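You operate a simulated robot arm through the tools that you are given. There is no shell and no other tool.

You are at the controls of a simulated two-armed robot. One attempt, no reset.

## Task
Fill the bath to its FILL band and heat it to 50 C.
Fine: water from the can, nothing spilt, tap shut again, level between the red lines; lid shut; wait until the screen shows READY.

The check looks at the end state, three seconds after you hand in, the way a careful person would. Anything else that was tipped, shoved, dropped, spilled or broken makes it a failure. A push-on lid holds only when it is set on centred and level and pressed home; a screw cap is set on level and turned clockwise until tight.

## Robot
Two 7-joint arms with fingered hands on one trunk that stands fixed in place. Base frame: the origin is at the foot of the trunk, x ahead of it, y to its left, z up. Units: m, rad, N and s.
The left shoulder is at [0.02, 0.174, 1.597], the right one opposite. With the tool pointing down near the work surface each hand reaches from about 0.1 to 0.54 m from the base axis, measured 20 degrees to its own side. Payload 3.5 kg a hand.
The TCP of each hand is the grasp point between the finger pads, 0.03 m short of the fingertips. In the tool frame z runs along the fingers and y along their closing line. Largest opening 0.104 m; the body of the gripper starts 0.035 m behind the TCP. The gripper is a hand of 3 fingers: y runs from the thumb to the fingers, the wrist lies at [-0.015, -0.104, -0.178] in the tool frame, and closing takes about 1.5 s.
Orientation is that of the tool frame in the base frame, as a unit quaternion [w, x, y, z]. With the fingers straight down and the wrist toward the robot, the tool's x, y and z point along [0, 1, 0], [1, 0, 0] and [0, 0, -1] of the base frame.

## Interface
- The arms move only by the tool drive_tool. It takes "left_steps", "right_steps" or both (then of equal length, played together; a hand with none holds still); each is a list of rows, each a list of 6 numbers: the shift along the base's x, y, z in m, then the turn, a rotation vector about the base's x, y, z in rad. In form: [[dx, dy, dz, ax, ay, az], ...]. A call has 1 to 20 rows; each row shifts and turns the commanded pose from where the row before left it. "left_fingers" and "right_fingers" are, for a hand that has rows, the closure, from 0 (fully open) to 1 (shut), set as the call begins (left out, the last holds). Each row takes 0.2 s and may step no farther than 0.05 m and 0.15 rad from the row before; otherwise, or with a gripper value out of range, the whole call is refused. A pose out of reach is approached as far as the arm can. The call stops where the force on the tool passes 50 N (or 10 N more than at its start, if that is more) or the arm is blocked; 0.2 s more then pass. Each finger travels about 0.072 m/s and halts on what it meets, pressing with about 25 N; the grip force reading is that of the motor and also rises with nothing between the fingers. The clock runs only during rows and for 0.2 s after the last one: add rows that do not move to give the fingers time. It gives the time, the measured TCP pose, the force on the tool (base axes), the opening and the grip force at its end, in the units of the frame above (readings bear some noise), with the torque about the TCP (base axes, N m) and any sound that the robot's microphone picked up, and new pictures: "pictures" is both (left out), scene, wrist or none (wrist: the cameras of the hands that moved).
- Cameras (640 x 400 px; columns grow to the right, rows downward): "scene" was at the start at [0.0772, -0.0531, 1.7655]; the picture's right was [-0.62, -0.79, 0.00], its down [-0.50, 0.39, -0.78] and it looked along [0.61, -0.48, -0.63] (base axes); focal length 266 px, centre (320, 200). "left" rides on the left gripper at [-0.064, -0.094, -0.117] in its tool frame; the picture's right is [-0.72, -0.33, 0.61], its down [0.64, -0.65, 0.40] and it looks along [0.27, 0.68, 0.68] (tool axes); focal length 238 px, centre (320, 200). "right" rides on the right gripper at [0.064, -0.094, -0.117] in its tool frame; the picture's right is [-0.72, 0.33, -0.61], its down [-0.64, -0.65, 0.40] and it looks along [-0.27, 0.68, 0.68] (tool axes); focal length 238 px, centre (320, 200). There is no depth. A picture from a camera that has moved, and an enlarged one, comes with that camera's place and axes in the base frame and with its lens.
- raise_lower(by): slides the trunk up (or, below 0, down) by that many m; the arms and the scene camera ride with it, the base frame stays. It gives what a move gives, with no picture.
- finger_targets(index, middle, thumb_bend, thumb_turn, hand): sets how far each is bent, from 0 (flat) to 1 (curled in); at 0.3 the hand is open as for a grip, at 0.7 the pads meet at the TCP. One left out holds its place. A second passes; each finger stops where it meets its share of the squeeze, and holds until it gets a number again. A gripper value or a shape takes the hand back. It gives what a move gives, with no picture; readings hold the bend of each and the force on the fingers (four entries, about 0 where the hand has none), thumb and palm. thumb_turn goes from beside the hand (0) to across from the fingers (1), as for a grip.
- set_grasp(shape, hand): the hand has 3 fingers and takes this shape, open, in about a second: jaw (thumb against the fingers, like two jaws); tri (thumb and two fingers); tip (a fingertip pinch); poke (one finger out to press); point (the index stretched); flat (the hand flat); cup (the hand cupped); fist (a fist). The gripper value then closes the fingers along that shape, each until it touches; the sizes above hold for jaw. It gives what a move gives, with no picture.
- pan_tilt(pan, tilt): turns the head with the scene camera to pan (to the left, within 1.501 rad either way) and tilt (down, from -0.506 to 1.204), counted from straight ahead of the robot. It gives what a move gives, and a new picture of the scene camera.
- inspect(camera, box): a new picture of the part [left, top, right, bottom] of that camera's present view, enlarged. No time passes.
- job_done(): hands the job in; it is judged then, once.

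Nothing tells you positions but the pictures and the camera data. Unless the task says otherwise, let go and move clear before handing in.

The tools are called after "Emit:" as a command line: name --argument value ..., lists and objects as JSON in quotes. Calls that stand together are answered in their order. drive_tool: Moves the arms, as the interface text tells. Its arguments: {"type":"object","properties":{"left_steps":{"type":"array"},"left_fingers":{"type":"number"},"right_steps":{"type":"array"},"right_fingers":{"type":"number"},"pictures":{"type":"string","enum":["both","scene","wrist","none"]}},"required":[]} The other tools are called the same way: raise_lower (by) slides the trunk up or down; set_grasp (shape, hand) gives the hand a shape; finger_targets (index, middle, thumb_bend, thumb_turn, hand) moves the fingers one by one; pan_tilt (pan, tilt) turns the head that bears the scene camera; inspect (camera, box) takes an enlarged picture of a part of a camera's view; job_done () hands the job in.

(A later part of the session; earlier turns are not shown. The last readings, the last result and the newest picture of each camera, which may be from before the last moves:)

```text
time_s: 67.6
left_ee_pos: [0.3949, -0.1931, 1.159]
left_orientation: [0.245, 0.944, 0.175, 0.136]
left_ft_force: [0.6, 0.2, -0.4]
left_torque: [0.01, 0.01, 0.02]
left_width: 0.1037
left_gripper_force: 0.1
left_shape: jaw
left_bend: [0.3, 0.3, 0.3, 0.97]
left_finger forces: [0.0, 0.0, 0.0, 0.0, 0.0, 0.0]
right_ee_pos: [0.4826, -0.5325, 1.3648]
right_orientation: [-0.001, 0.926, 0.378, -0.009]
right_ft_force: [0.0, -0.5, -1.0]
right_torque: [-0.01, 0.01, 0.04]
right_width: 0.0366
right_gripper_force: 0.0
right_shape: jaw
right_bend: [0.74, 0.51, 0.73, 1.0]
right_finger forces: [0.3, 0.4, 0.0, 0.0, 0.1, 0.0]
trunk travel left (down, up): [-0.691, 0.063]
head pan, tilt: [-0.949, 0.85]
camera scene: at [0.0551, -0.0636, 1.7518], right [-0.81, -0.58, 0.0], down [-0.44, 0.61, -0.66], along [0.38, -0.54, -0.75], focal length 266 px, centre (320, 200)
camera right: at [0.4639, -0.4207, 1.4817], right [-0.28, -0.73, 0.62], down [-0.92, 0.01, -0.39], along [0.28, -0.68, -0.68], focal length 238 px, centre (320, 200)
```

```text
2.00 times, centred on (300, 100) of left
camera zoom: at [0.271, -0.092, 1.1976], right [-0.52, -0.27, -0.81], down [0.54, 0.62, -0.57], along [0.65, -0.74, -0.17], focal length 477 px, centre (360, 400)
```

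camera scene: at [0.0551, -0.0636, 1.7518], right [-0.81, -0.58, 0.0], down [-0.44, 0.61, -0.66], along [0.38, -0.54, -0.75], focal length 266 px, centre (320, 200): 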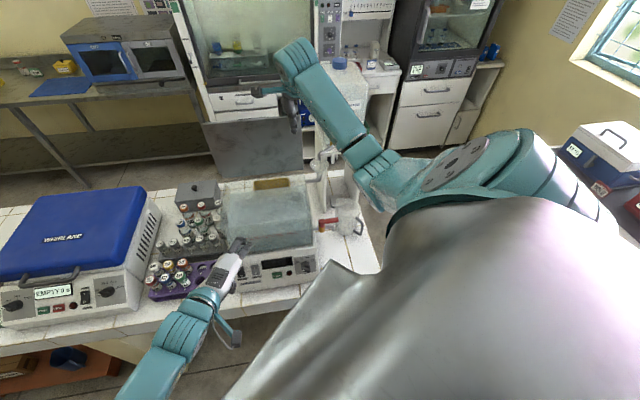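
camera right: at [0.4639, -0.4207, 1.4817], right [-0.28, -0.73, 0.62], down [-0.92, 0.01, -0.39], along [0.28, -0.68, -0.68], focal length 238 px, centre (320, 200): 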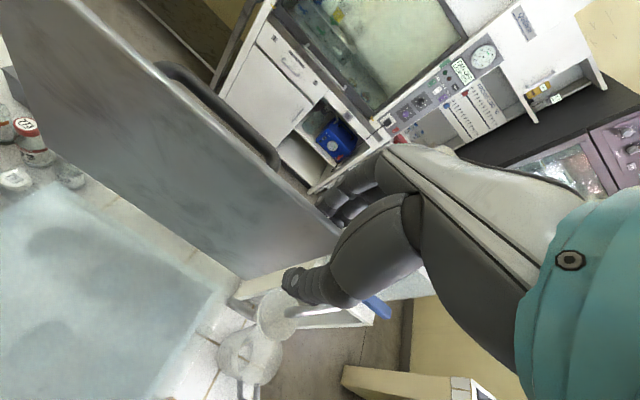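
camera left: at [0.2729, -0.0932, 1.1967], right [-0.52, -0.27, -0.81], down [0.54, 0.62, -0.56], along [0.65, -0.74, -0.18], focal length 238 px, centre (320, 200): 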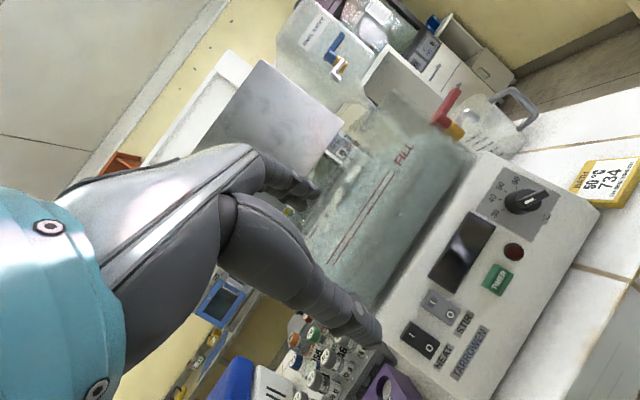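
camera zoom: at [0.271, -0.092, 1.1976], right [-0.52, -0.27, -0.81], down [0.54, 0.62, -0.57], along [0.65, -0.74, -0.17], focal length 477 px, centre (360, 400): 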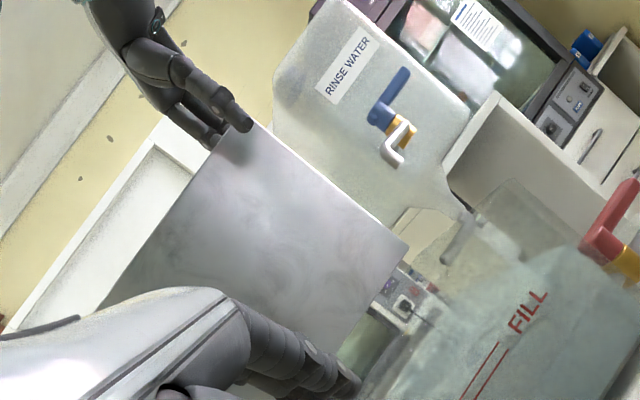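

The lid follows easily with almost no force. I pull it further, past vertical, and watch whether it rests on the thumb.

Emit:
drive_tool --right_steps '[[-0.0071, 0.0071, 0, 0, 0, 0], [-0.0071, 0.0071, 0, 0, 0, 0], [-0.0071, 0.0071, -0.002, 0, 0, 0], [-0.0071, 0.0071, -0.003, 0, 0, 0], [-0.0071, 0.0071, -0.003, 0, 0, 0], [0, 0, 0, 0, 0, 0], [0, 0, 0, 0, 0, 0], [0, 0, 0, 0, 0, 0]]' --pictures "both"

Emit:
inspect --camera "right" --box '[60, 120, 380, 380]'

Emit:
inspect --camera "left" --box '[160, 0, 440, 200]'

```text
time_s: 69.4
left_ee_pos: [0.3944, -0.1929, 1.1588]
left_orientation: [0.246, 0.944, 0.175, 0.136]
left_ft_force: [0.2, 0.6, -0.9]
left_torque: [0.02, -0.03, 0.01]
left_width: 0.1036
left_gripper_force: 0.0
left_shape: jaw
left_bend: [0.3, 0.3, 0.3, 0.97]
left_finger forces: [0.0, 0.0, 0.0, 0.0, 0.0, 0.0]
right_ee_pos: [0.4479, -0.4967, 1.3564]
right_orientation: [-0.001, 0.925, 0.379, -0.009]
right_ft_force: [0.0, 0.0, 0.0]
right_torque: [0.01, -0.04, -0.03]
right_width: 0.0367
right_gripper_force: 0.1
right_shape: jaw
right_bend: [0.74, 0.51, 0.73, 1.0]
right_finger forces: [0.0, 0.1, 0.0, 0.1, 0.0, 0.0]
trunk travel left (down, up): [-0.691, 0.063]
head pan, tilt: [-0.949, 0.85]
camera scene: at [0.0555, -0.0638, 1.7518], right [-0.81, -0.58, 0.0], down [-0.44, 0.61, -0.66], along [0.38, -0.54, -0.75], focal length 266 px, centre (320, 200)
camera right: at [0.4287, -0.3848, 1.4726], right [-0.27, -0.73, 0.62], down [-0.92, 0.01, -0.39], along [0.28, -0.68, -0.68], focal length 238 px, centre (320, 200)
```

scene: 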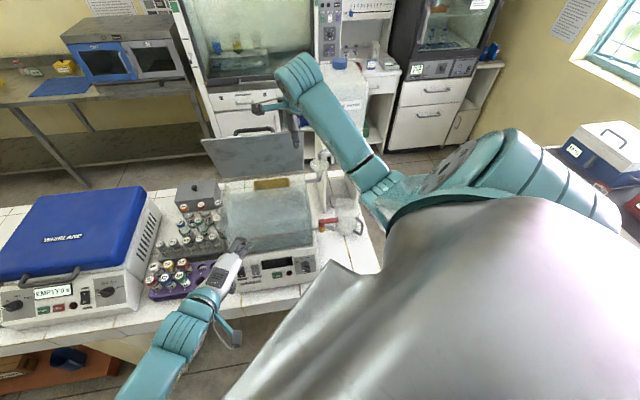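
right: 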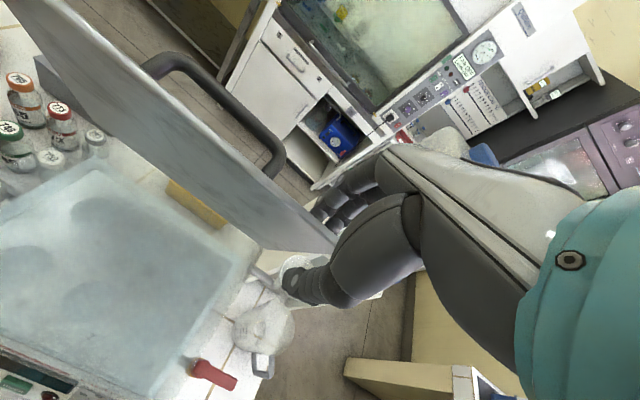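

```text
1.54 times, centred on (220, 250) of right
camera zoom: at [0.4287, -0.3848, 1.4726], right [-0.27, -0.73, 0.62], down [-0.92, 0.01, -0.39], along [0.28, -0.68, -0.68], focal length 367 px, centre (474, 123)
```

zoom: 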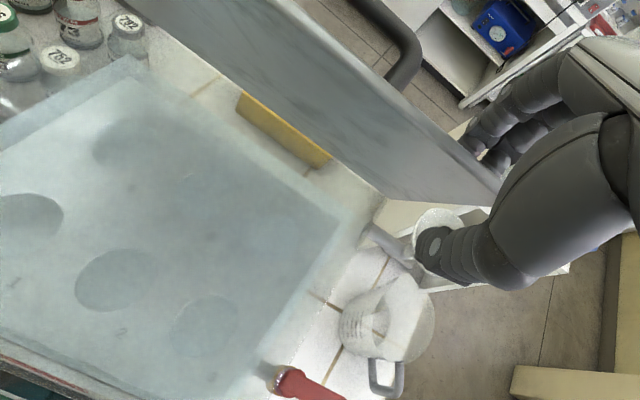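

```text
2.00 times, centred on (300, 100) of left
camera zoom: at [0.2713, -0.0921, 1.1976], right [-0.52, -0.27, -0.81], down [0.54, 0.62, -0.57], along [0.65, -0.74, -0.17], focal length 477 px, centre (360, 400)
```

zoom: 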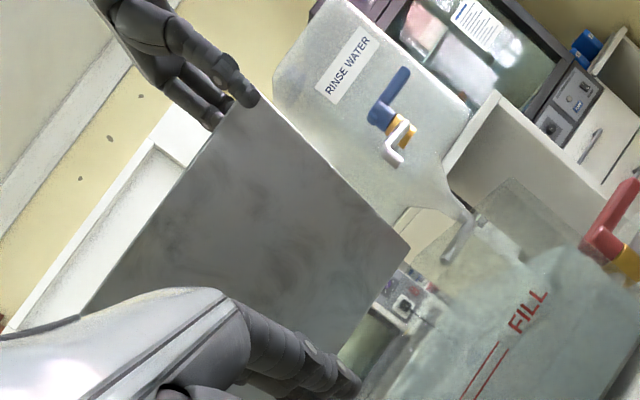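

The hinge holds by friction – the lid stays put at about 75° with no load on thumb or fingers. I continue lowering it in stages, with fingertips pushing from above/behind and the thumb in front as a catch.

Emit:
drive_tool --right_steps '[[-0.0054, 0.0054, -0.001, 0, 0, 0], [-0.0054, 0.0054, -0.001, 0, 0, 0], [-0.0054, 0.0054, -0.001, 0, 0, 0], [-0.0054, 0.0054, -0.001, 0, 0, 0], [-0.0054, 0.0054, -0.001, 0, 0, 0], [-0.0054, 0.0054, -0.001, 0, 0, 0], [0, 0, 0, 0, 0, 0], [0, 0, 0, 0, 0, 0]]' --pictures "both"

Emit:
inspect --camera "left" --box '[160, 0, 440, 200]'

Emit:
inspect --camera "scene" --box '[195, 80, 345, 220]'

```text
time_s: 71.2
left_ee_pos: [0.3945, -0.1939, 1.1585]
left_orientation: [0.246, 0.944, 0.174, 0.136]
left_ft_force: [-0.2, -0.1, 0.0]
left_torque: [0.0, 0.02, 0.0]
left_width: 0.1037
left_gripper_force: 0.0
left_shape: jaw
left_bend: [0.3, 0.3, 0.3, 0.97]
left_finger forces: [0.0, 0.0, 0.0, 0.0, 0.0, 0.0]
right_ee_pos: [0.415, -0.4658, 1.3489]
right_orientation: [0.001, 0.926, 0.378, -0.009]
right_ft_force: [-0.2, -0.1, -0.4]
right_torque: [0.0, 0.01, 0.0]
right_width: 0.0369
right_gripper_force: 0.2
right_shape: jaw
right_bend: [0.74, 0.51, 0.73, 1.0]
right_finger forces: [0.1, 0.1, 0.2, 0.0, 0.1, 0.0]
trunk travel left (down, up): [-0.691, 0.063]
head pan, tilt: [-0.949, 0.85]
camera scene: at [0.0554, -0.0638, 1.7518], right [-0.81, -0.58, 0.0], down [-0.44, 0.61, -0.66], along [0.38, -0.54, -0.75], focal length 266 px, centre (320, 200)
camera right: at [0.3962, -0.3528, 1.4667], right [-0.27, -0.73, 0.62], down [-0.92, 0.01, -0.39], along [0.28, -0.68, -0.68], focal length 238 px, centre (320, 200)
```

scene: 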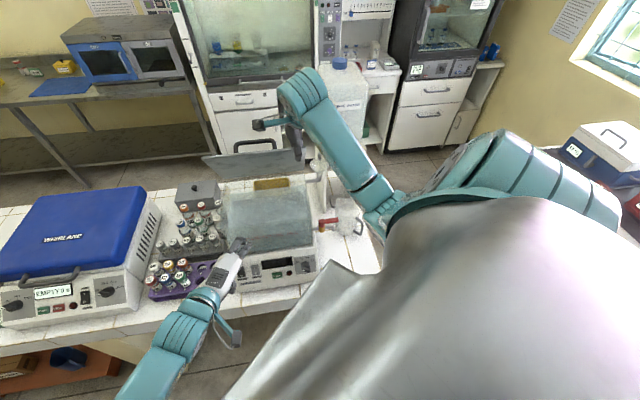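
right: 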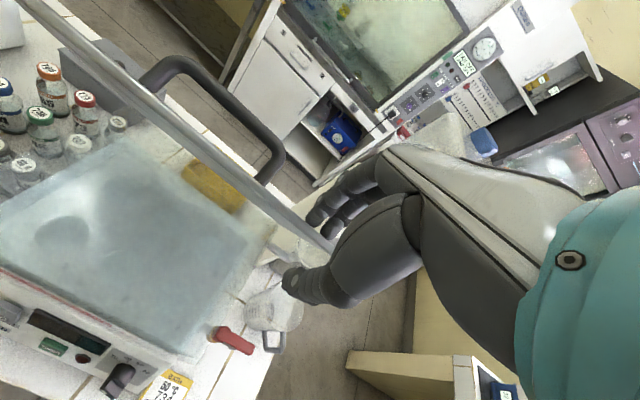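

```text
2.00 times, centred on (300, 100) of left
camera zoom: at [0.2712, -0.0921, 1.1976], right [-0.52, -0.27, -0.81], down [0.54, 0.62, -0.57], along [0.65, -0.74, -0.17], focal length 477 px, centre (360, 400)
```

zoom: 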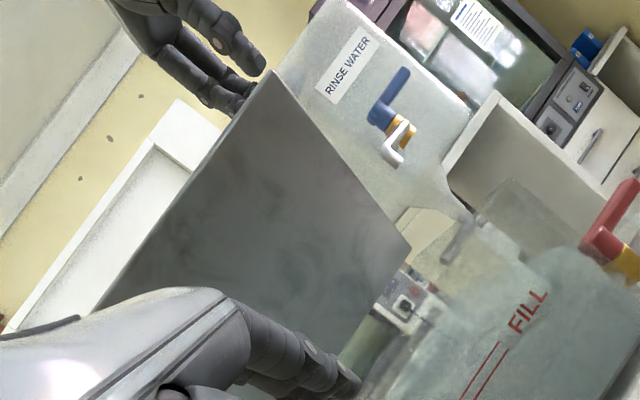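

```text
2.86 times, centred on (270, 150) of scene
camera zoom: at [0.0554, -0.0638, 1.7518], right [-0.81, -0.58, 0.0], down [-0.44, 0.61, -0.66], along [0.38, -0.54, -0.75], focal length 760 px, centre (463, 343)
```

zoom: 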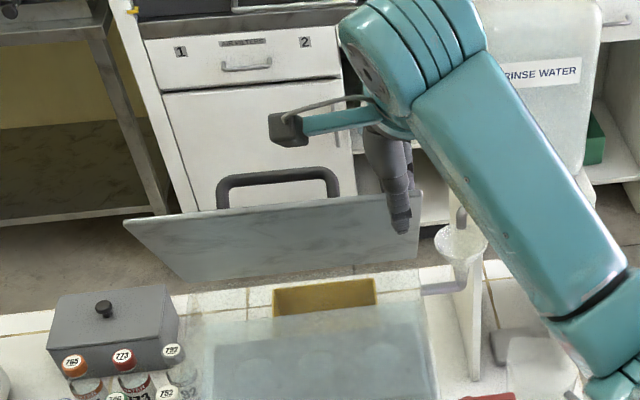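

The lid is now at about 60° and still stays put. I continue down toward 45°.

Emit:
drive_tool --right_steps '[[-0.0057, 0.0057, -0.006, 0, 0, 0], [-0.0057, 0.0057, -0.006, 0, 0, 0], [-0.0057, 0.0057, -0.006, 0, 0, 0], [-0.0057, 0.0057, -0.006, 0, 0, 0], [-0.0057, 0.0057, -0.006, 0, 0, 0], [0, 0, 0, 0, 0, 0]]' --pictures "scene"

Emit:
inspect --camera "left" --box '[160, 0, 440, 200]'

Emit:
inspect --camera "scene" --box '[195, 100, 345, 240]'

```text
time_s: 72.6
left_ee_pos: [0.3948, -0.1925, 1.1577]
left_orientation: [0.247, 0.943, 0.175, 0.136]
left_ft_force: [-0.1, -1.2, -0.1]
left_torque: [-0.04, 0.03, 0.02]
left_width: 0.1042
left_gripper_force: 0.0
left_shape: jaw
left_bend: [0.3, 0.3, 0.3, 0.97]
left_finger forces: [0.0, 0.0, 0.0, 0.0, 0.0, 0.1]
right_ee_pos: [0.3864, -0.4366, 1.3198]
right_orientation: [0.0, 0.925, 0.379, -0.009]
right_ft_force: [-0.2, 0.3, -0.3]
right_torque: [-0.02, -0.02, 0.02]
right_width: 0.0367
right_gripper_force: 0.1
right_shape: jaw
right_bend: [0.74, 0.51, 0.73, 1.0]
right_finger forces: [0.0, 0.0, 0.0, 0.1, 0.0, 0.0]
trunk travel left (down, up): [-0.691, 0.063]
head pan, tilt: [-0.949, 0.85]
camera scene: at [0.0555, -0.0639, 1.7518], right [-0.81, -0.58, 0.0], down [-0.44, 0.61, -0.66], along [0.38, -0.54, -0.75], focal length 266 px, centre (320, 200)
```

scene: 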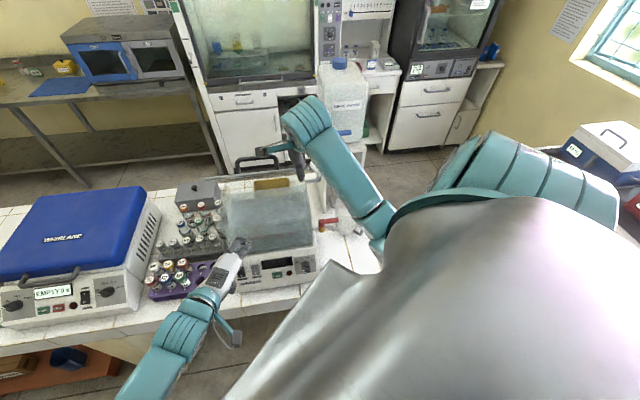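

```text
2.00 times, centred on (300, 100) of left
camera zoom: at [0.2713, -0.0922, 1.1975], right [-0.52, -0.27, -0.81], down [0.54, 0.62, -0.57], along [0.65, -0.74, -0.17], focal length 477 px, centre (360, 400)
```

zoom: 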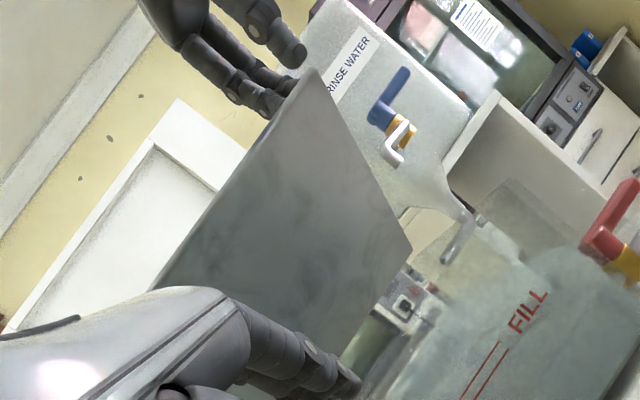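

```text
2.86 times, centred on (270, 170) of scene
camera zoom: at [0.0555, -0.0639, 1.7518], right [-0.81, -0.58, 0.0], down [-0.44, 0.61, -0.66], along [0.38, -0.54, -0.75], focal length 760 px, centre (463, 286)
```

zoom: 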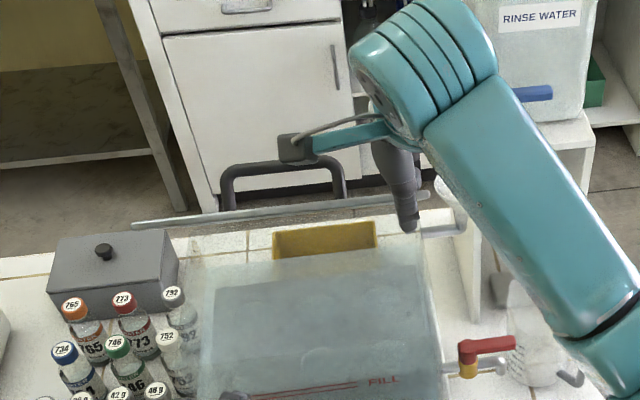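

The lid is edge-on to the head camera now (about 45°) and holding. I continue to about 30°, then 15°.

Emit:
drive_tool --right_steps '[[-0.0042, 0.0042, -0.008, 0, 0, 0], [-0.0042, 0.0042, -0.008, 0, 0, 0], [-0.0042, 0.0042, -0.008, 0, 0, 0], [-0.0042, 0.0042, -0.008, 0, 0, 0], [-0.0042, 0.0042, -0.008, 0, 0, 0], [0, 0, 0, 0, 0, 0], [0, 0, 0, 0, 0, 0]]' --pictures "scene"

Emit:
inspect --camera "left" --box '[160, 0, 440, 200]'

Emit:
inspect --camera "scene" --box '[195, 100, 345, 240]'

```text
time_s: 74.2
left_ee_pos: [0.3953, -0.1919, 1.1582]
left_orientation: [0.246, 0.944, 0.175, 0.136]
left_ft_force: [0.7, 0.8, -0.8]
left_torque: [-0.02, -0.02, 0.0]
left_width: 0.104
left_gripper_force: 0.1
left_shape: jaw
left_bend: [0.3, 0.3, 0.3, 0.97]
left_finger forces: [0.1, 0.0, 0.0, 0.1, 0.0, 0.0]
right_ee_pos: [0.3662, -0.4158, 1.28]
right_orientation: [-0.001, 0.925, 0.379, -0.009]
right_ft_force: [0.1, -0.6, -0.6]
right_torque: [-0.05, 0.01, 0.02]
right_width: 0.0366
right_gripper_force: 0.0
right_shape: jaw
right_bend: [0.74, 0.51, 0.73, 1.0]
right_finger forces: [0.1, 0.3, 0.0, 0.0, 0.1, 0.1]
trunk travel left (down, up): [-0.691, 0.063]
head pan, tilt: [-0.949, 0.85]
camera scene: at [0.0553, -0.0637, 1.7518], right [-0.81, -0.58, 0.0], down [-0.44, 0.61, -0.66], along [0.38, -0.54, -0.75], focal length 266 px, centre (320, 200)
```

scene: 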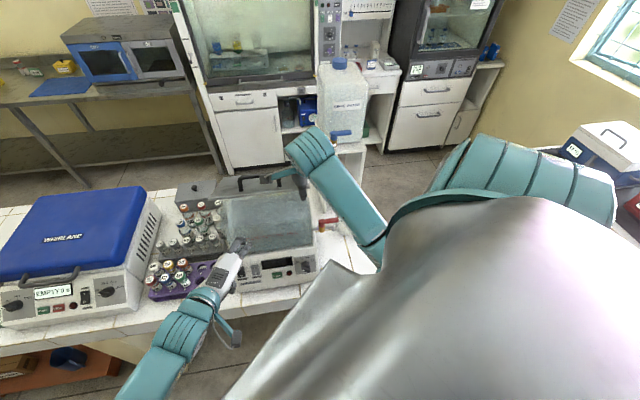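

```text
2.00 times, centred on (300, 100) of left
camera zoom: at [0.2712, -0.0921, 1.1976], right [-0.52, -0.27, -0.81], down [0.54, 0.62, -0.57], along [0.65, -0.74, -0.17], focal length 477 px, centre (360, 400)
```

zoom: 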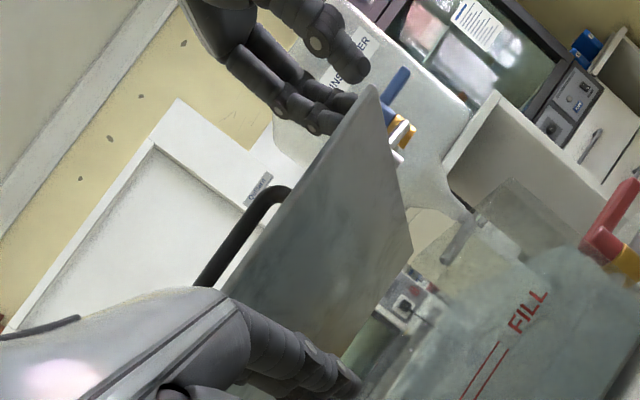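

```text
2.86 times, centred on (270, 170) of scene
camera zoom: at [0.0553, -0.0637, 1.7518], right [-0.81, -0.58, 0.0], down [-0.44, 0.61, -0.66], along [0.38, -0.54, -0.75], focal length 760 px, centre (463, 286)
```

zoom: 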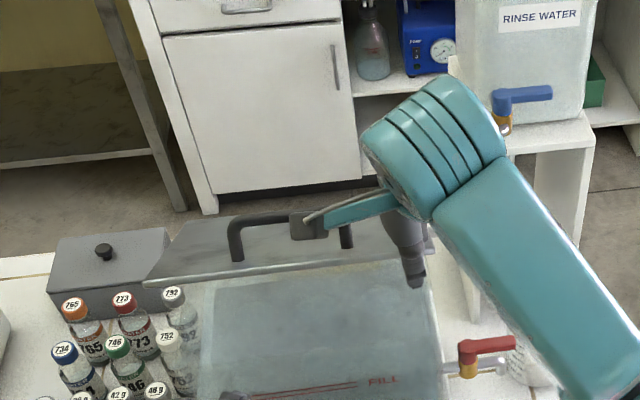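

Still holding at roughly 35°. I continue pressing it down with the fingertips toward 15°.

Emit:
drive_tool --right_steps '[[-0.0028, 0.0028, -0.009, 0, 0, 0], [-0.0028, 0.0028, -0.009, 0, 0, 0], [-0.0028, 0.0028, -0.009, 0, 0, 0], [-0.0028, 0.0028, -0.009, 0, 0, 0], [-0.0028, 0.0028, -0.009, 0, 0, 0], [0, 0, 0, 0, 0, 0]]' --pictures "both"

Emit:
inspect --camera "left" --box '[200, 0, 440, 200]'

Emit:
inspect --camera "scene" --box '[195, 120, 345, 260]'

```text
time_s: 75.6
left_ee_pos: [0.3935, -0.1922, 1.1581]
left_orientation: [0.247, 0.943, 0.175, 0.136]
left_ft_force: [0.0, -0.1, -0.6]
left_torque: [0.02, -0.01, 0.04]
left_width: 0.1039
left_gripper_force: 0.1
left_shape: jaw
left_bend: [0.3, 0.3, 0.3, 0.97]
left_finger forces: [0.1, 0.0, 0.0, 0.1, 0.1, 0.0]
right_ee_pos: [0.3512, -0.4012, 1.2354]
right_orientation: [0.0, 0.925, 0.379, -0.009]
right_ft_force: [-0.3, 0.2, -0.2]
right_torque: [0.0, -0.04, 0.05]
right_width: 0.0366
right_gripper_force: 0.0
right_shape: jaw
right_bend: [0.74, 0.51, 0.73, 1.0]
right_finger forces: [0.0, 0.0, 0.0, 0.1, 0.1, 0.0]
trunk travel left (down, up): [-0.691, 0.063]
head pan, tilt: [-0.949, 0.85]
camera scene: at [0.0555, -0.0639, 1.7518], right [-0.81, -0.58, 0.0], down [-0.44, 0.61, -0.66], along [0.38, -0.54, -0.75], focal length 266 px, centre (320, 200)
camera right: at [0.3325, -0.2892, 1.3517], right [-0.27, -0.73, 0.62], down [-0.92, 0.01, -0.39], along [0.28, -0.68, -0.68], focal length 238 px, centre (320, 200)
```

scene: 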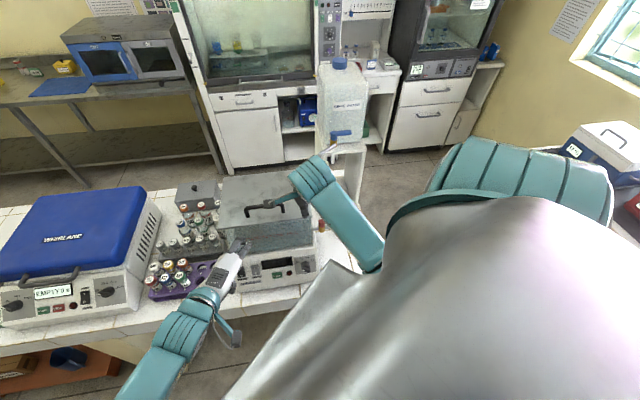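
right: 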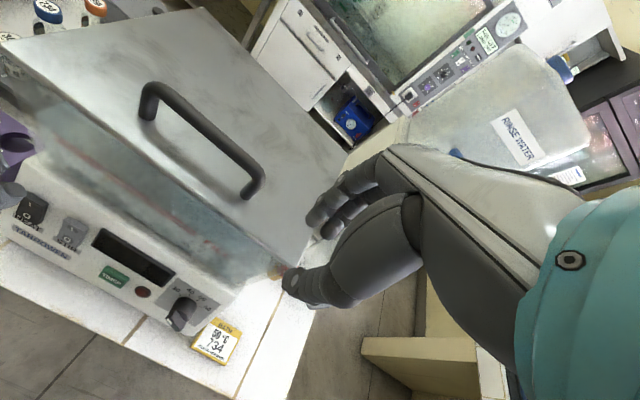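

```text
2.00 times, centred on (320, 100) of left
camera zoom: at [0.2713, -0.0922, 1.1976], right [-0.52, -0.27, -0.81], down [0.54, 0.62, -0.57], along [0.65, -0.74, -0.17], focal length 477 px, centre (320, 400)
```

zoom: 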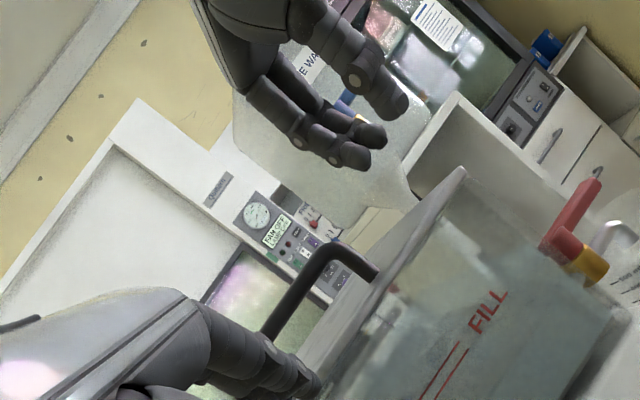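

```text
2.86 times, centred on (270, 190) of scene
camera zoom: at [0.0555, -0.0639, 1.7518], right [-0.81, -0.58, 0.0], down [-0.44, 0.61, -0.66], along [0.38, -0.54, -0.75], focal length 760 px, centre (463, 229)
```

zoom: 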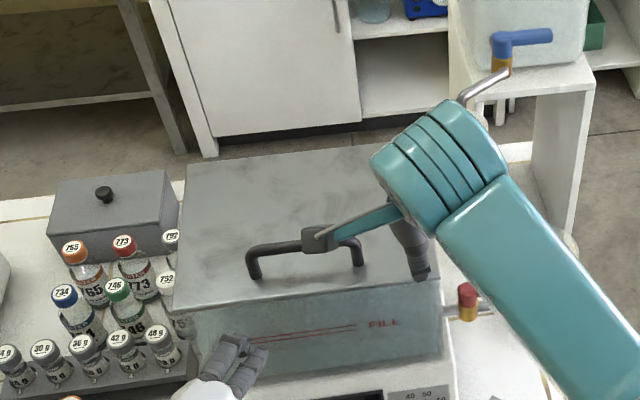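

The lid has gone down onto the tank by itself and looks shut. I'll close the fingers and press gently near its front edge to make sure it is fully seated.

Emit:
drive_tool --right_steps '[[0.012, -0.012, 0.005, 0, 0, 0], [0.012, -0.012, 0, 0, 0, 0], [0.006, -0.006, 0, 0, 0, 0], [0, 0, -0.01, 0, 0, 0], [0, 0, -0.01, 0, 0, 0], [0, 0, -0.008, 0, 0, 0], [0, 0, -0.006, 0, 0, 0]]' --right_fingers 1.0 --pictures "both"

Emit:
inspect --camera "left" --box '[200, 0, 440, 200]'

```text
time_s: 77.2
left_ee_pos: [0.3941, -0.1925, 1.1585]
left_orientation: [0.246, 0.944, 0.175, 0.136]
left_ft_force: [1.0, -0.1, 0.3]
left_torque: [-0.01, 0.01, 0.0]
left_width: 0.1036
left_gripper_force: 0.1
left_shape: jaw
left_bend: [0.3, 0.3, 0.3, 0.97]
left_finger forces: [0.1, 0.0, 0.1, 0.1, 0.0, 0.0]
right_ee_pos: [0.381, -0.4314, 1.206]
right_orientation: [0.0, 0.926, 0.378, -0.009]
right_ft_force: [0.1, -0.4, -0.2]
right_torque: [-0.01, 0.03, -0.04]
right_width: 0.0
right_gripper_force: 25.5
right_shape: jaw
right_bend: [0.7, 0.7, 0.46, 1.0]
right_finger forces: [0.0, 0.0, 0.0, 0.0, 0.1, 0.1]
trunk travel left (down, up): [-0.691, 0.063]
head pan, tilt: [-0.949, 0.85]
camera scene: at [0.0554, -0.0637, 1.7518], right [-0.81, -0.58, 0.0], down [-0.44, 0.61, -0.66], along [0.38, -0.54, -0.75], focal length 266 px, centre (320, 200)
camera right: at [0.363, -0.3195, 1.3231], right [-0.27, -0.73, 0.62], down [-0.92, 0.01, -0.39], along [0.28, -0.68, -0.68], focal length 238 px, centre (320, 200)
```

scene: 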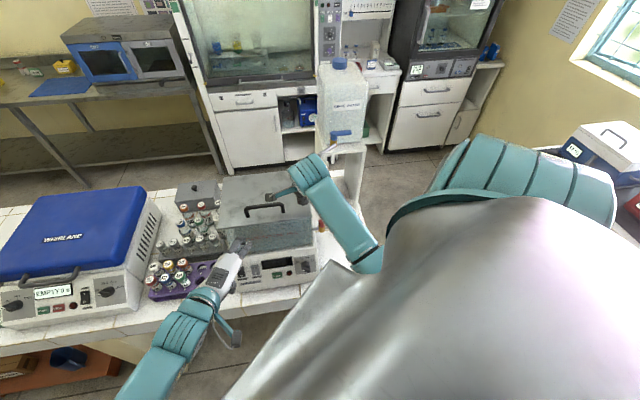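
right: 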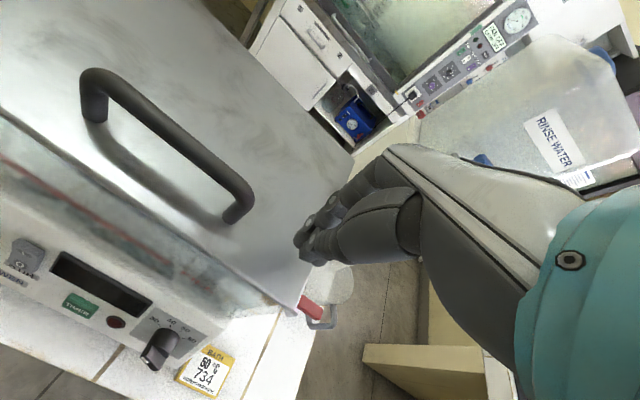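

```text
2.00 times, centred on (320, 100) of left
camera zoom: at [0.2713, -0.0921, 1.1976], right [-0.52, -0.27, -0.81], down [0.54, 0.62, -0.57], along [0.65, -0.74, -0.17], focal length 477 px, centre (320, 400)
```

zoom: 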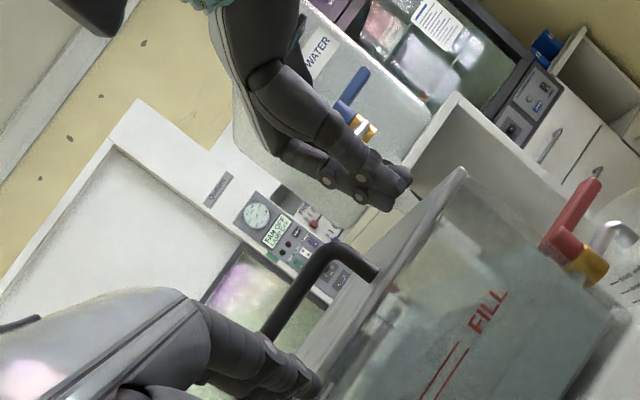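

No contact yet (tips at z≈1.176). I continue down gently.

Emit:
drive_tool --right_steps '[[0, 0, -0.005, 0, 0, 0], [0, 0, -0.005, 0, 0, 0], [0, 0, -0.005, 0, 0, 0]]' --pictures "none"

Emit:
inspect --camera "left" --box '[300, 40, 440, 140]'

```text
time_s: 78.0
left_ee_pos: [0.3948, -0.1932, 1.1589]
left_orientation: [0.247, 0.944, 0.175, 0.136]
left_ft_force: [-0.7, 0.3, 0.5]
left_torque: [-0.02, 0.02, -0.01]
left_width: 0.1037
left_gripper_force: 0.0
left_shape: jaw
left_bend: [0.3, 0.3, 0.3, 0.97]
left_finger forces: [0.0, 0.1, 0.0, 0.0, 0.0, 0.0]
right_ee_pos: [0.3807, -0.4315, 1.1908]
right_orientation: [0.0, 0.925, 0.379, -0.009]
right_ft_force: [0.5, 0.0, 0.2]
right_torque: [0.0, 0.0, -0.03]
right_width: 0.0001
right_gripper_force: 24.1
right_shape: jaw
right_bend: [0.7, 0.7, 0.46, 1.0]
right_finger forces: [0.0, 0.0, 0.0, 0.0, 0.0, 0.0]
trunk travel left (down, up): [-0.691, 0.063]
head pan, tilt: [-0.949, 0.85]
```

```text
4.00 times, centred on (370, 90) of left
camera zoom: at [0.2713, -0.0921, 1.1976], right [-0.52, -0.27, -0.81], down [0.54, 0.62, -0.57], along [0.65, -0.74, -0.17], focal length 953 px, centre (120, 640)
```

zoom: 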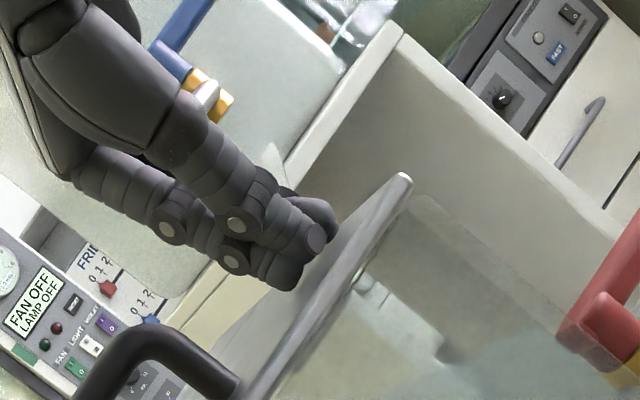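

Emit:
drive_tool --right_steps '[[0, 0, -0.005, 0, 0, 0], [0, 0, -0.005, 0, 0, 0], [0, 0, -0.004, 0, 0, 0]]' --pictures "none"

Emit:
inspect --camera "left" --box '[300, 40, 440, 140]'

```text
time_s: 78.8
left_ee_pos: [0.3944, -0.1915, 1.1586]
left_orientation: [0.247, 0.944, 0.175, 0.136]
left_ft_force: [0.2, 0.0, 0.6]
left_torque: [0.0, -0.02, 0.03]
left_width: 0.1039
left_gripper_force: 0.1
left_shape: jaw
left_bend: [0.3, 0.3, 0.3, 0.97]
left_finger forces: [0.0, 0.0, 0.0, 0.0, 0.1, 0.0]
right_ee_pos: [0.3876, -0.4357, 1.19]
right_orientation: [0.012, 0.926, 0.377, 0.001]
right_ft_force: [-6.7, 4.8, 24.1]
right_torque: [0.24, 0.3, 0.02]
right_width: 0.0
right_gripper_force: 25.5
right_shape: jaw
right_bend: [0.7, 0.7, 0.46, 1.0]
right_finger forces: [0.1, 0.1, 0.0, 0.0, 50.1, 0.0]
trunk travel left (down, up): [-0.691, 0.063]
head pan, tilt: [-0.949, 0.85]
stopped in row 3 (right hand): the force on the tool passed its limit at 53 N (the readings are from after the stop); the commanded pose is now the measured one
```

```text
4.00 times, centred on (370, 90) of left
camera zoom: at [0.2708, -0.0914, 1.1976], right [-0.52, -0.28, -0.81], down [0.55, 0.62, -0.57], along [0.65, -0.74, -0.17], focal length 953 px, centre (120, 640)
```

zoom: 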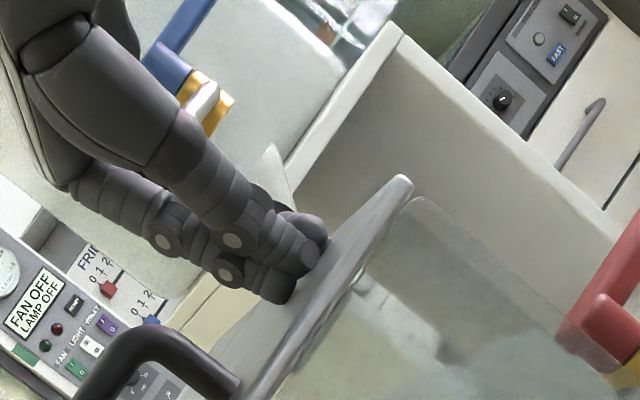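

The lid is firmly seated (it took the push rigidly). I lift the right hand away to the side and then survey the control panel.

Emit:
drive_tool --right_steps '[[0, 0, 0.02, 0, 0, 0], [0, 0, 0.045, 0, 0, 0], [-0.03, -0.03, 0.01, 0, 0, 0], [-0.035, -0.015, 0, 0, 0, 0], [-0.045, 0.0, 0, 0, 0, 0], [-0.04, 0.01, 0, 0, 0, 0]]' --pictures "both"

Emit:
inspect --camera "scene" --box '[220, 235, 330, 300]'

Emit:
inspect --camera "left" --box '[370, 130, 610, 400]'

Emit:
inspect --camera "left" --box '[460, 150, 580, 250]'

```text
time_s: 80.2
left_ee_pos: [0.3924, -0.1926, 1.1588]
left_orientation: [0.248, 0.943, 0.175, 0.137]
left_ft_force: [-0.3, -0.2, -0.7]
left_torque: [-0.03, -0.03, 0.03]
left_width: 0.1039
left_gripper_force: 0.1
left_shape: jaw
left_bend: [0.3, 0.3, 0.3, 0.97]
left_finger forces: [0.0, 0.0, 0.0, 0.0, 0.0, 0.0]
right_ee_pos: [0.2336, -0.4695, 1.2616]
right_orientation: [0.01, 0.926, 0.378, -0.001]
right_ft_force: [-0.3, 0.3, -1.0]
right_torque: [0.01, 0.0, -0.01]
right_width: 0.0
right_gripper_force: 25.0
right_shape: jaw
right_bend: [0.7, 0.7, 0.47, 1.0]
right_finger forces: [0.0, 0.0, 0.0, 0.0, 0.0, 0.0]
trunk travel left (down, up): [-0.691, 0.063]
head pan, tilt: [-0.949, 0.85]
camera scene: at [0.0537, -0.0635, 1.7519], right [-0.81, -0.58, 0.0], down [-0.44, 0.61, -0.66], along [0.39, -0.54, -0.75], focal length 266 px, centre (320, 200)
camera right: at [0.2126, -0.3564, 1.3779], right [-0.29, -0.73, 0.62], down [-0.91, 0.01, -0.41], along [0.29, -0.69, -0.67], focal length 238 px, centre (320, 200)
```

scene: 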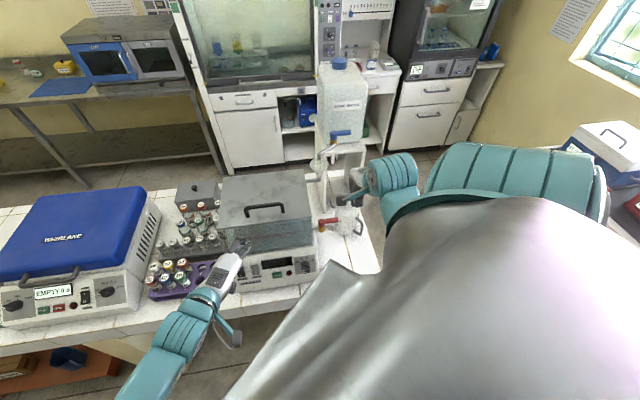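
right: 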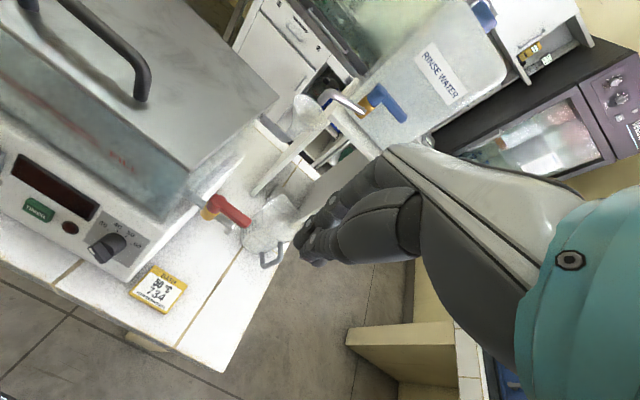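

```text
5.82 times, centred on (275, 268) of scene
camera zoom: at [0.0537, -0.0635, 1.7519], right [-0.81, -0.58, 0.0], down [-0.44, 0.61, -0.66], along [0.39, -0.54, -0.75], focal length 1547 px, centre (582, -193)
```

zoom: 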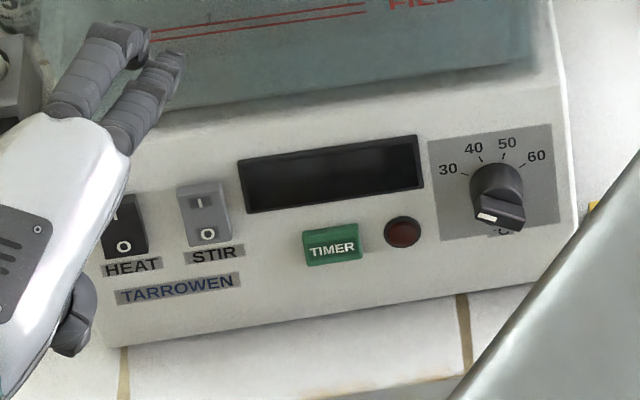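

```text
1.48 times, centred on (490, 265) of left
camera zoom: at [0.2701, -0.0919, 1.1979], right [-0.52, -0.28, -0.81], down [0.55, 0.62, -0.57], along [0.65, -0.74, -0.17], focal length 353 px, centre (68, 104)
```

zoom: 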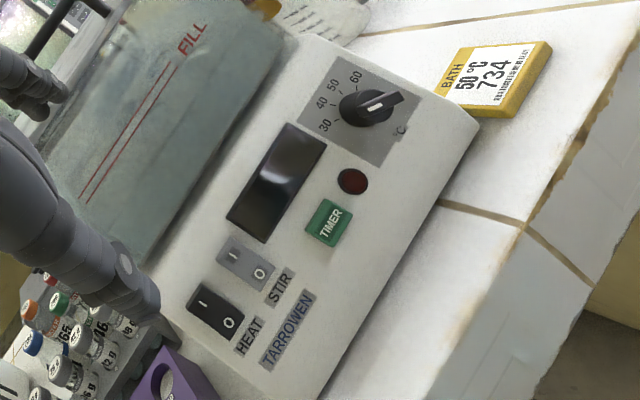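

```text
4.00 times, centred on (520, 200) of left
camera zoom: at [0.2701, -0.0919, 1.1979], right [-0.52, -0.28, -0.81], down [0.55, 0.62, -0.57], along [0.65, -0.74, -0.17], focal length 953 px, centre (-480, 200)
```

zoom: 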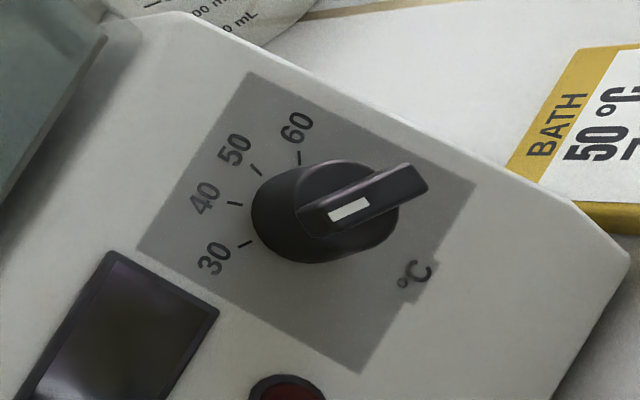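

I zoom in further on the dial to read the knob's pointer, from all three cameras.

Emit:
inspect --camera "left" --box '[495, 175, 545, 215]'

Emit:
inspect --camera "scene" --box '[290, 252, 322, 280]'

Emit:
inspect --camera "right" --box '[70, 195, 160, 275]'

```text
10.00 times, centred on (520, 195) of left
camera zoom: at [0.2701, -0.0919, 1.1979], right [-0.52, -0.28, -0.81], down [0.55, 0.62, -0.57], along [0.65, -0.74, -0.17], focal length 2384 px, centre (-1680, 250)
```

zoom: 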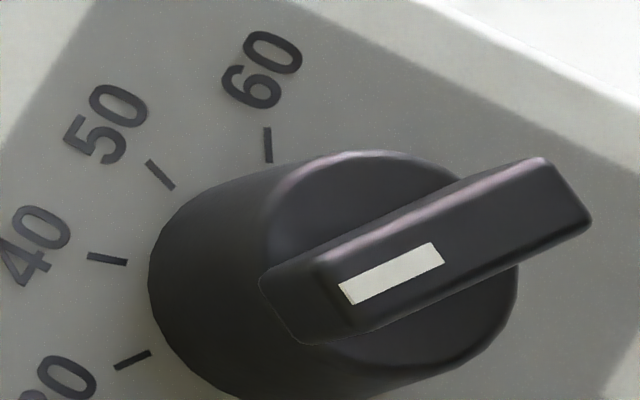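

```text
14.29 times, centred on (306, 266) of scene
camera zoom: at [0.0537, -0.0635, 1.7519], right [-0.81, -0.58, 0.0], down [-0.44, 0.61, -0.66], along [0.39, -0.54, -0.75], focal length 3799 px, centre (520, -743)
```

zoom: 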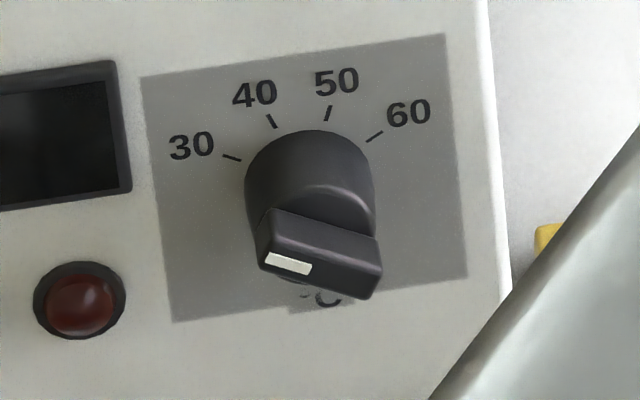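

```text
5.00 times, centred on (115, 235) of right
camera zoom: at [0.2126, -0.3564, 1.3779], right [-0.29, -0.73, 0.62], down [-0.91, 0.01, -0.41], along [0.29, -0.69, -0.67], focal length 1192 px, centre (1345, 25)
```

zoom: 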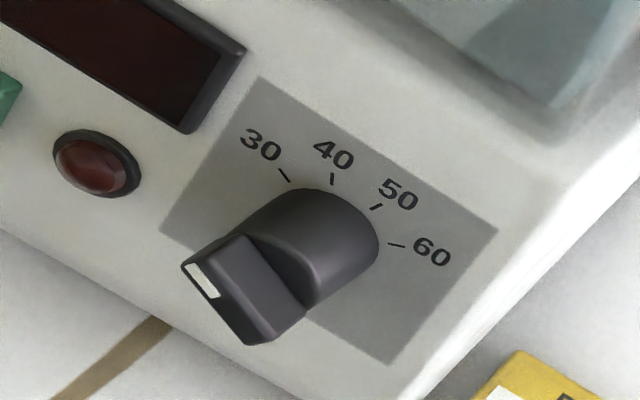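

The knob's pointer (white-marked end of the fin) sits near "30"; 50 is about 78° further clockwise. The panel leans back about 25°, dial center near [0.341,-0.379,0.943]. I'll see what the "poke" shape gives me for pressing the switch and nudging the fin.

Emit:
set_grasp --hand "right" --shape "poke"

Emit:
inspect --camera "scene" --box '[320, 140, 430, 240]'

Emit:
inspect --camera "right" --box '[220, 120, 480, 340]'

Emit:
inspect --camera "left" --box '[300, 0, 640, 200]'

```text
time_s: 81.0
left_ee_pos: [0.3937, -0.1924, 1.1583]
left_orientation: [0.246, 0.944, 0.174, 0.137]
left_ft_force: [0.4, -0.3, -0.3]
left_torque: [0.0, 0.02, 0.02]
left_width: 0.1038
left_gripper_force: 0.2
left_shape: jaw
left_bend: [0.3, 0.3, 0.3, 0.97]
left_finger forces: [0.0, 0.1, 0.0, 0.0, 0.0, 0.0]
right_ee_pos: [0.2351, -0.4704, 1.262]
right_orientation: [0.008, 0.926, 0.378, -0.002]
right_ft_force: [0.3, 0.2, 0.8]
right_torque: [0.0, 0.01, 0.01]
right_width: 0.0
right_gripper_force: 0.1
right_shape: poke
right_bend: [0.7, 0.7, 1.0, 1.0]
right_finger forces: [0.0, 0.0, 0.0, 0.1, 0.0, 0.0]
trunk travel left (down, up): [-0.691, 0.063]
head pan, tilt: [-0.949, 0.85]
```

```text
4.00 times, centred on (375, 190) of scene
camera zoom: at [0.0551, -0.0638, 1.7518], right [-0.81, -0.58, 0.0], down [-0.44, 0.61, -0.66], along [0.38, -0.54, -0.75], focal length 1064 px, centre (100, 240)
```

zoom: 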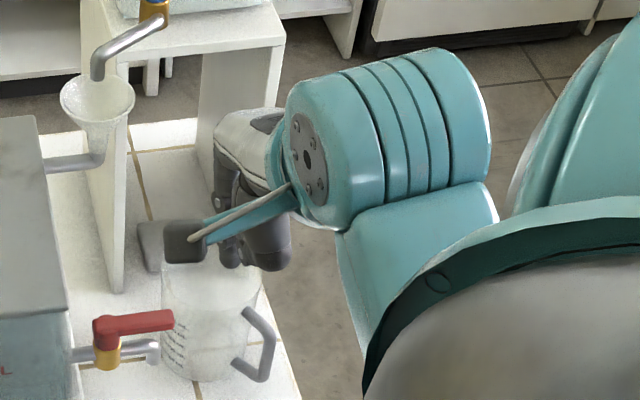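

```text
1.82 times, centred on (350, 230) of right
camera zoom: at [0.2143, -0.3567, 1.3775], right [-0.29, -0.73, 0.62], down [-0.91, 0.01, -0.41], along [0.29, -0.69, -0.67], focal length 433 px, centre (266, 146)
```

zoom: 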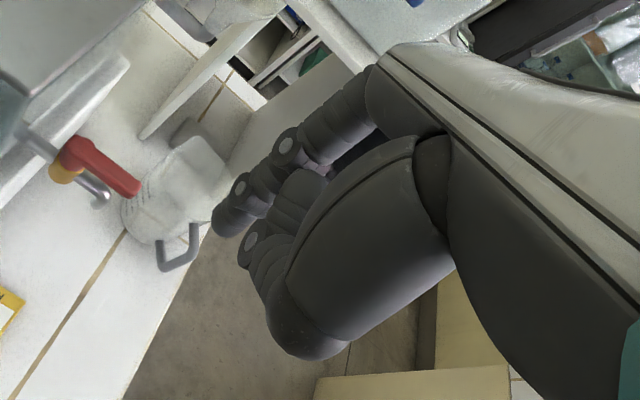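

```text
1.88 times, centred on (470, 100) of left
camera zoom: at [0.271, -0.0921, 1.1976], right [-0.52, -0.27, -0.81], down [0.54, 0.62, -0.57], along [0.65, -0.74, -0.17], focal length 449 px, centre (38, 388)
```

zoom: 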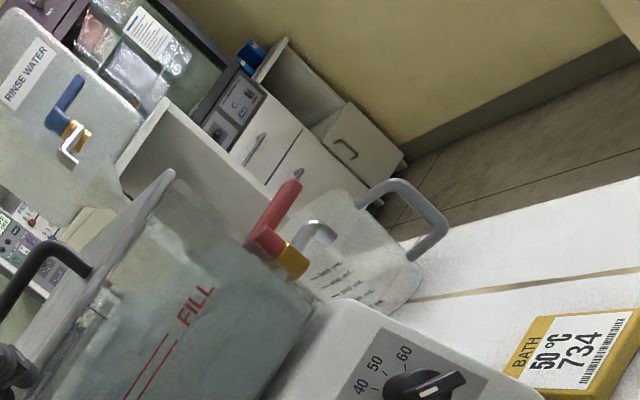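

Poke leaves the finger along the tool's z axis. I try the "point" shape, since a stretched index should aim forward at the panel, and look at it.

Emit:
set_grasp --hand "right" --shape "point"

Emit:
drive_tool --right_steps '[[0, 0, 0, 0, 0, 0], [0, 0, 0, 0, 0, 0]]' --right_fingers 0.0 --pictures "both"

Emit:
inspect --camera "scene" --box '[300, 120, 430, 240]'

Emit:
inspect --camera "right" --box '[220, 100, 480, 340]'

```text
time_s: 82.0
left_ee_pos: [0.3941, -0.1927, 1.1595]
left_orientation: [0.246, 0.944, 0.174, 0.135]
left_ft_force: [-0.5, 0.1, 0.3]
left_torque: [0.0, 0.02, -0.02]
left_width: 0.1039
left_gripper_force: 0.0
left_shape: jaw
left_bend: [0.3, 0.3, 0.3, 0.97]
left_finger forces: [0.0, 0.1, 0.0, 0.1, 0.1, 0.0]
right_ee_pos: [0.2355, -0.4694, 1.2627]
right_orientation: [0.008, 0.926, 0.377, -0.002]
right_ft_force: [0.0, 0.2, -0.1]
right_torque: [-0.04, 0.0, 0.01]
right_width: 0.0
right_gripper_force: 0.1
right_shape: point
right_bend: [0.2, 1.0, 0.98, 0.88]
right_finger forces: [0.1, 0.0, 0.0, 0.0, 0.0, 0.0]
trunk travel left (down, up): [-0.691, 0.063]
head pan, tilt: [-0.949, 0.85]
```

```text
time_s: 82.5
left_ee_pos: [0.3946, -0.1933, 1.1594]
left_orientation: [0.246, 0.944, 0.174, 0.136]
left_ft_force: [-0.4, -0.8, 0.4]
left_torque: [-0.01, -0.02, -0.01]
left_width: 0.1036
left_gripper_force: 0.0
left_shape: jaw
left_bend: [0.3, 0.3, 0.3, 0.97]
left_finger forces: [0.2, 0.0, 0.1, 0.0, 0.0, 0.0]
right_ee_pos: [0.2341, -0.4704, 1.2608]
right_orientation: [0.008, 0.926, 0.378, -0.002]
right_ft_force: [-0.4, 0.6, 0.1]
right_torque: [0.0, 0.03, -0.01]
right_width: 0.0
right_gripper_force: 0.1
right_shape: point
right_bend: [0.2, 1.0, 0.98, 0.88]
right_finger forces: [0.0, 0.1, 0.1, 0.0, 0.1, 0.0]
trunk travel left (down, up): [-0.691, 0.063]
head pan, tilt: [-0.949, 0.85]
camera scene: at [0.0554, -0.0638, 1.7518], right [-0.81, -0.58, 0.0], down [-0.44, 0.61, -0.66], along [0.38, -0.54, -0.75], focal length 266 px, centre (320, 200)
camera right: at [0.2143, -0.3567, 1.3775], right [-0.29, -0.73, 0.63], down [-0.91, 0.01, -0.41], along [0.29, -0.69, -0.67], focal length 238 px, centre (320, 200)
```

scene: 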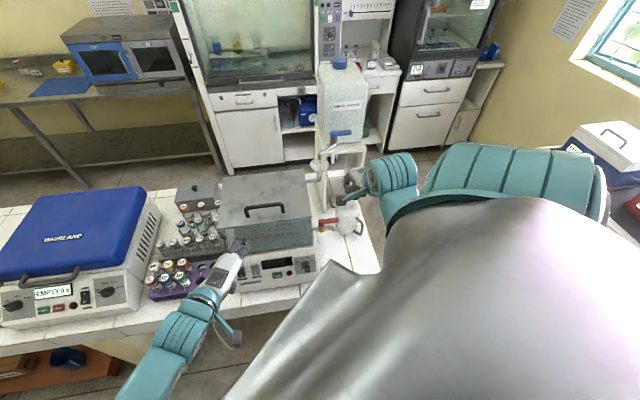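
right: 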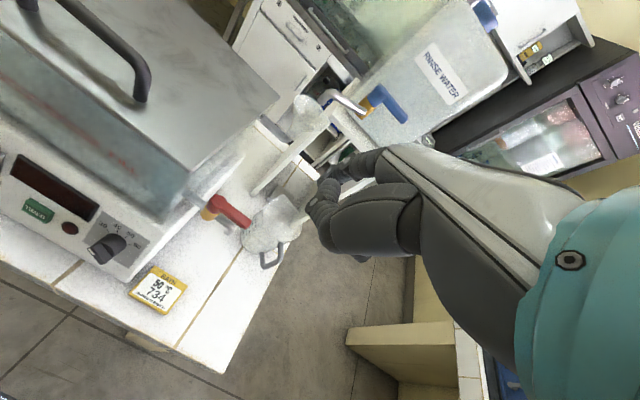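

```text
3.33 times, centred on (365, 180) of scene
camera zoom: at [0.0554, -0.0638, 1.7518], right [-0.81, -0.58, 0.0], down [-0.44, 0.61, -0.66], along [0.38, -0.54, -0.75], focal length 886 px, centre (170, 267)
```

zoom: 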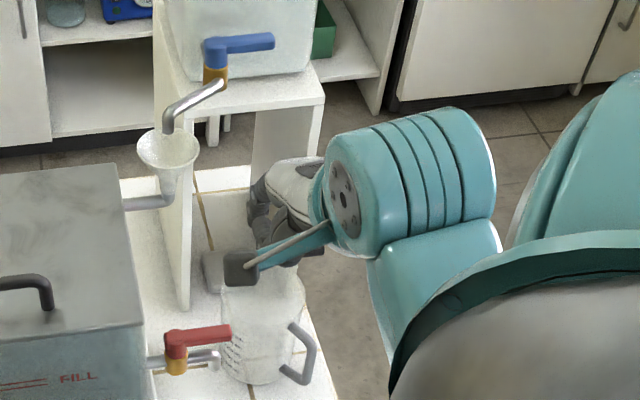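

```text
1.67 times, centred on (350, 220) of right
camera zoom: at [0.2143, -0.3567, 1.3775], right [-0.29, -0.73, 0.63], down [-0.91, 0.01, -0.41], along [0.29, -0.69, -0.67], focal length 397 px, centre (270, 167)
```

zoom: 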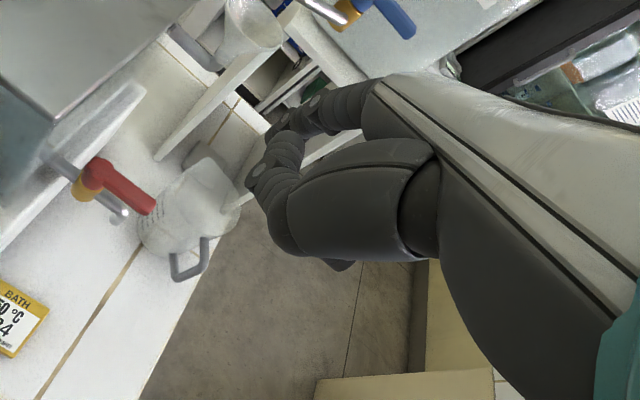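

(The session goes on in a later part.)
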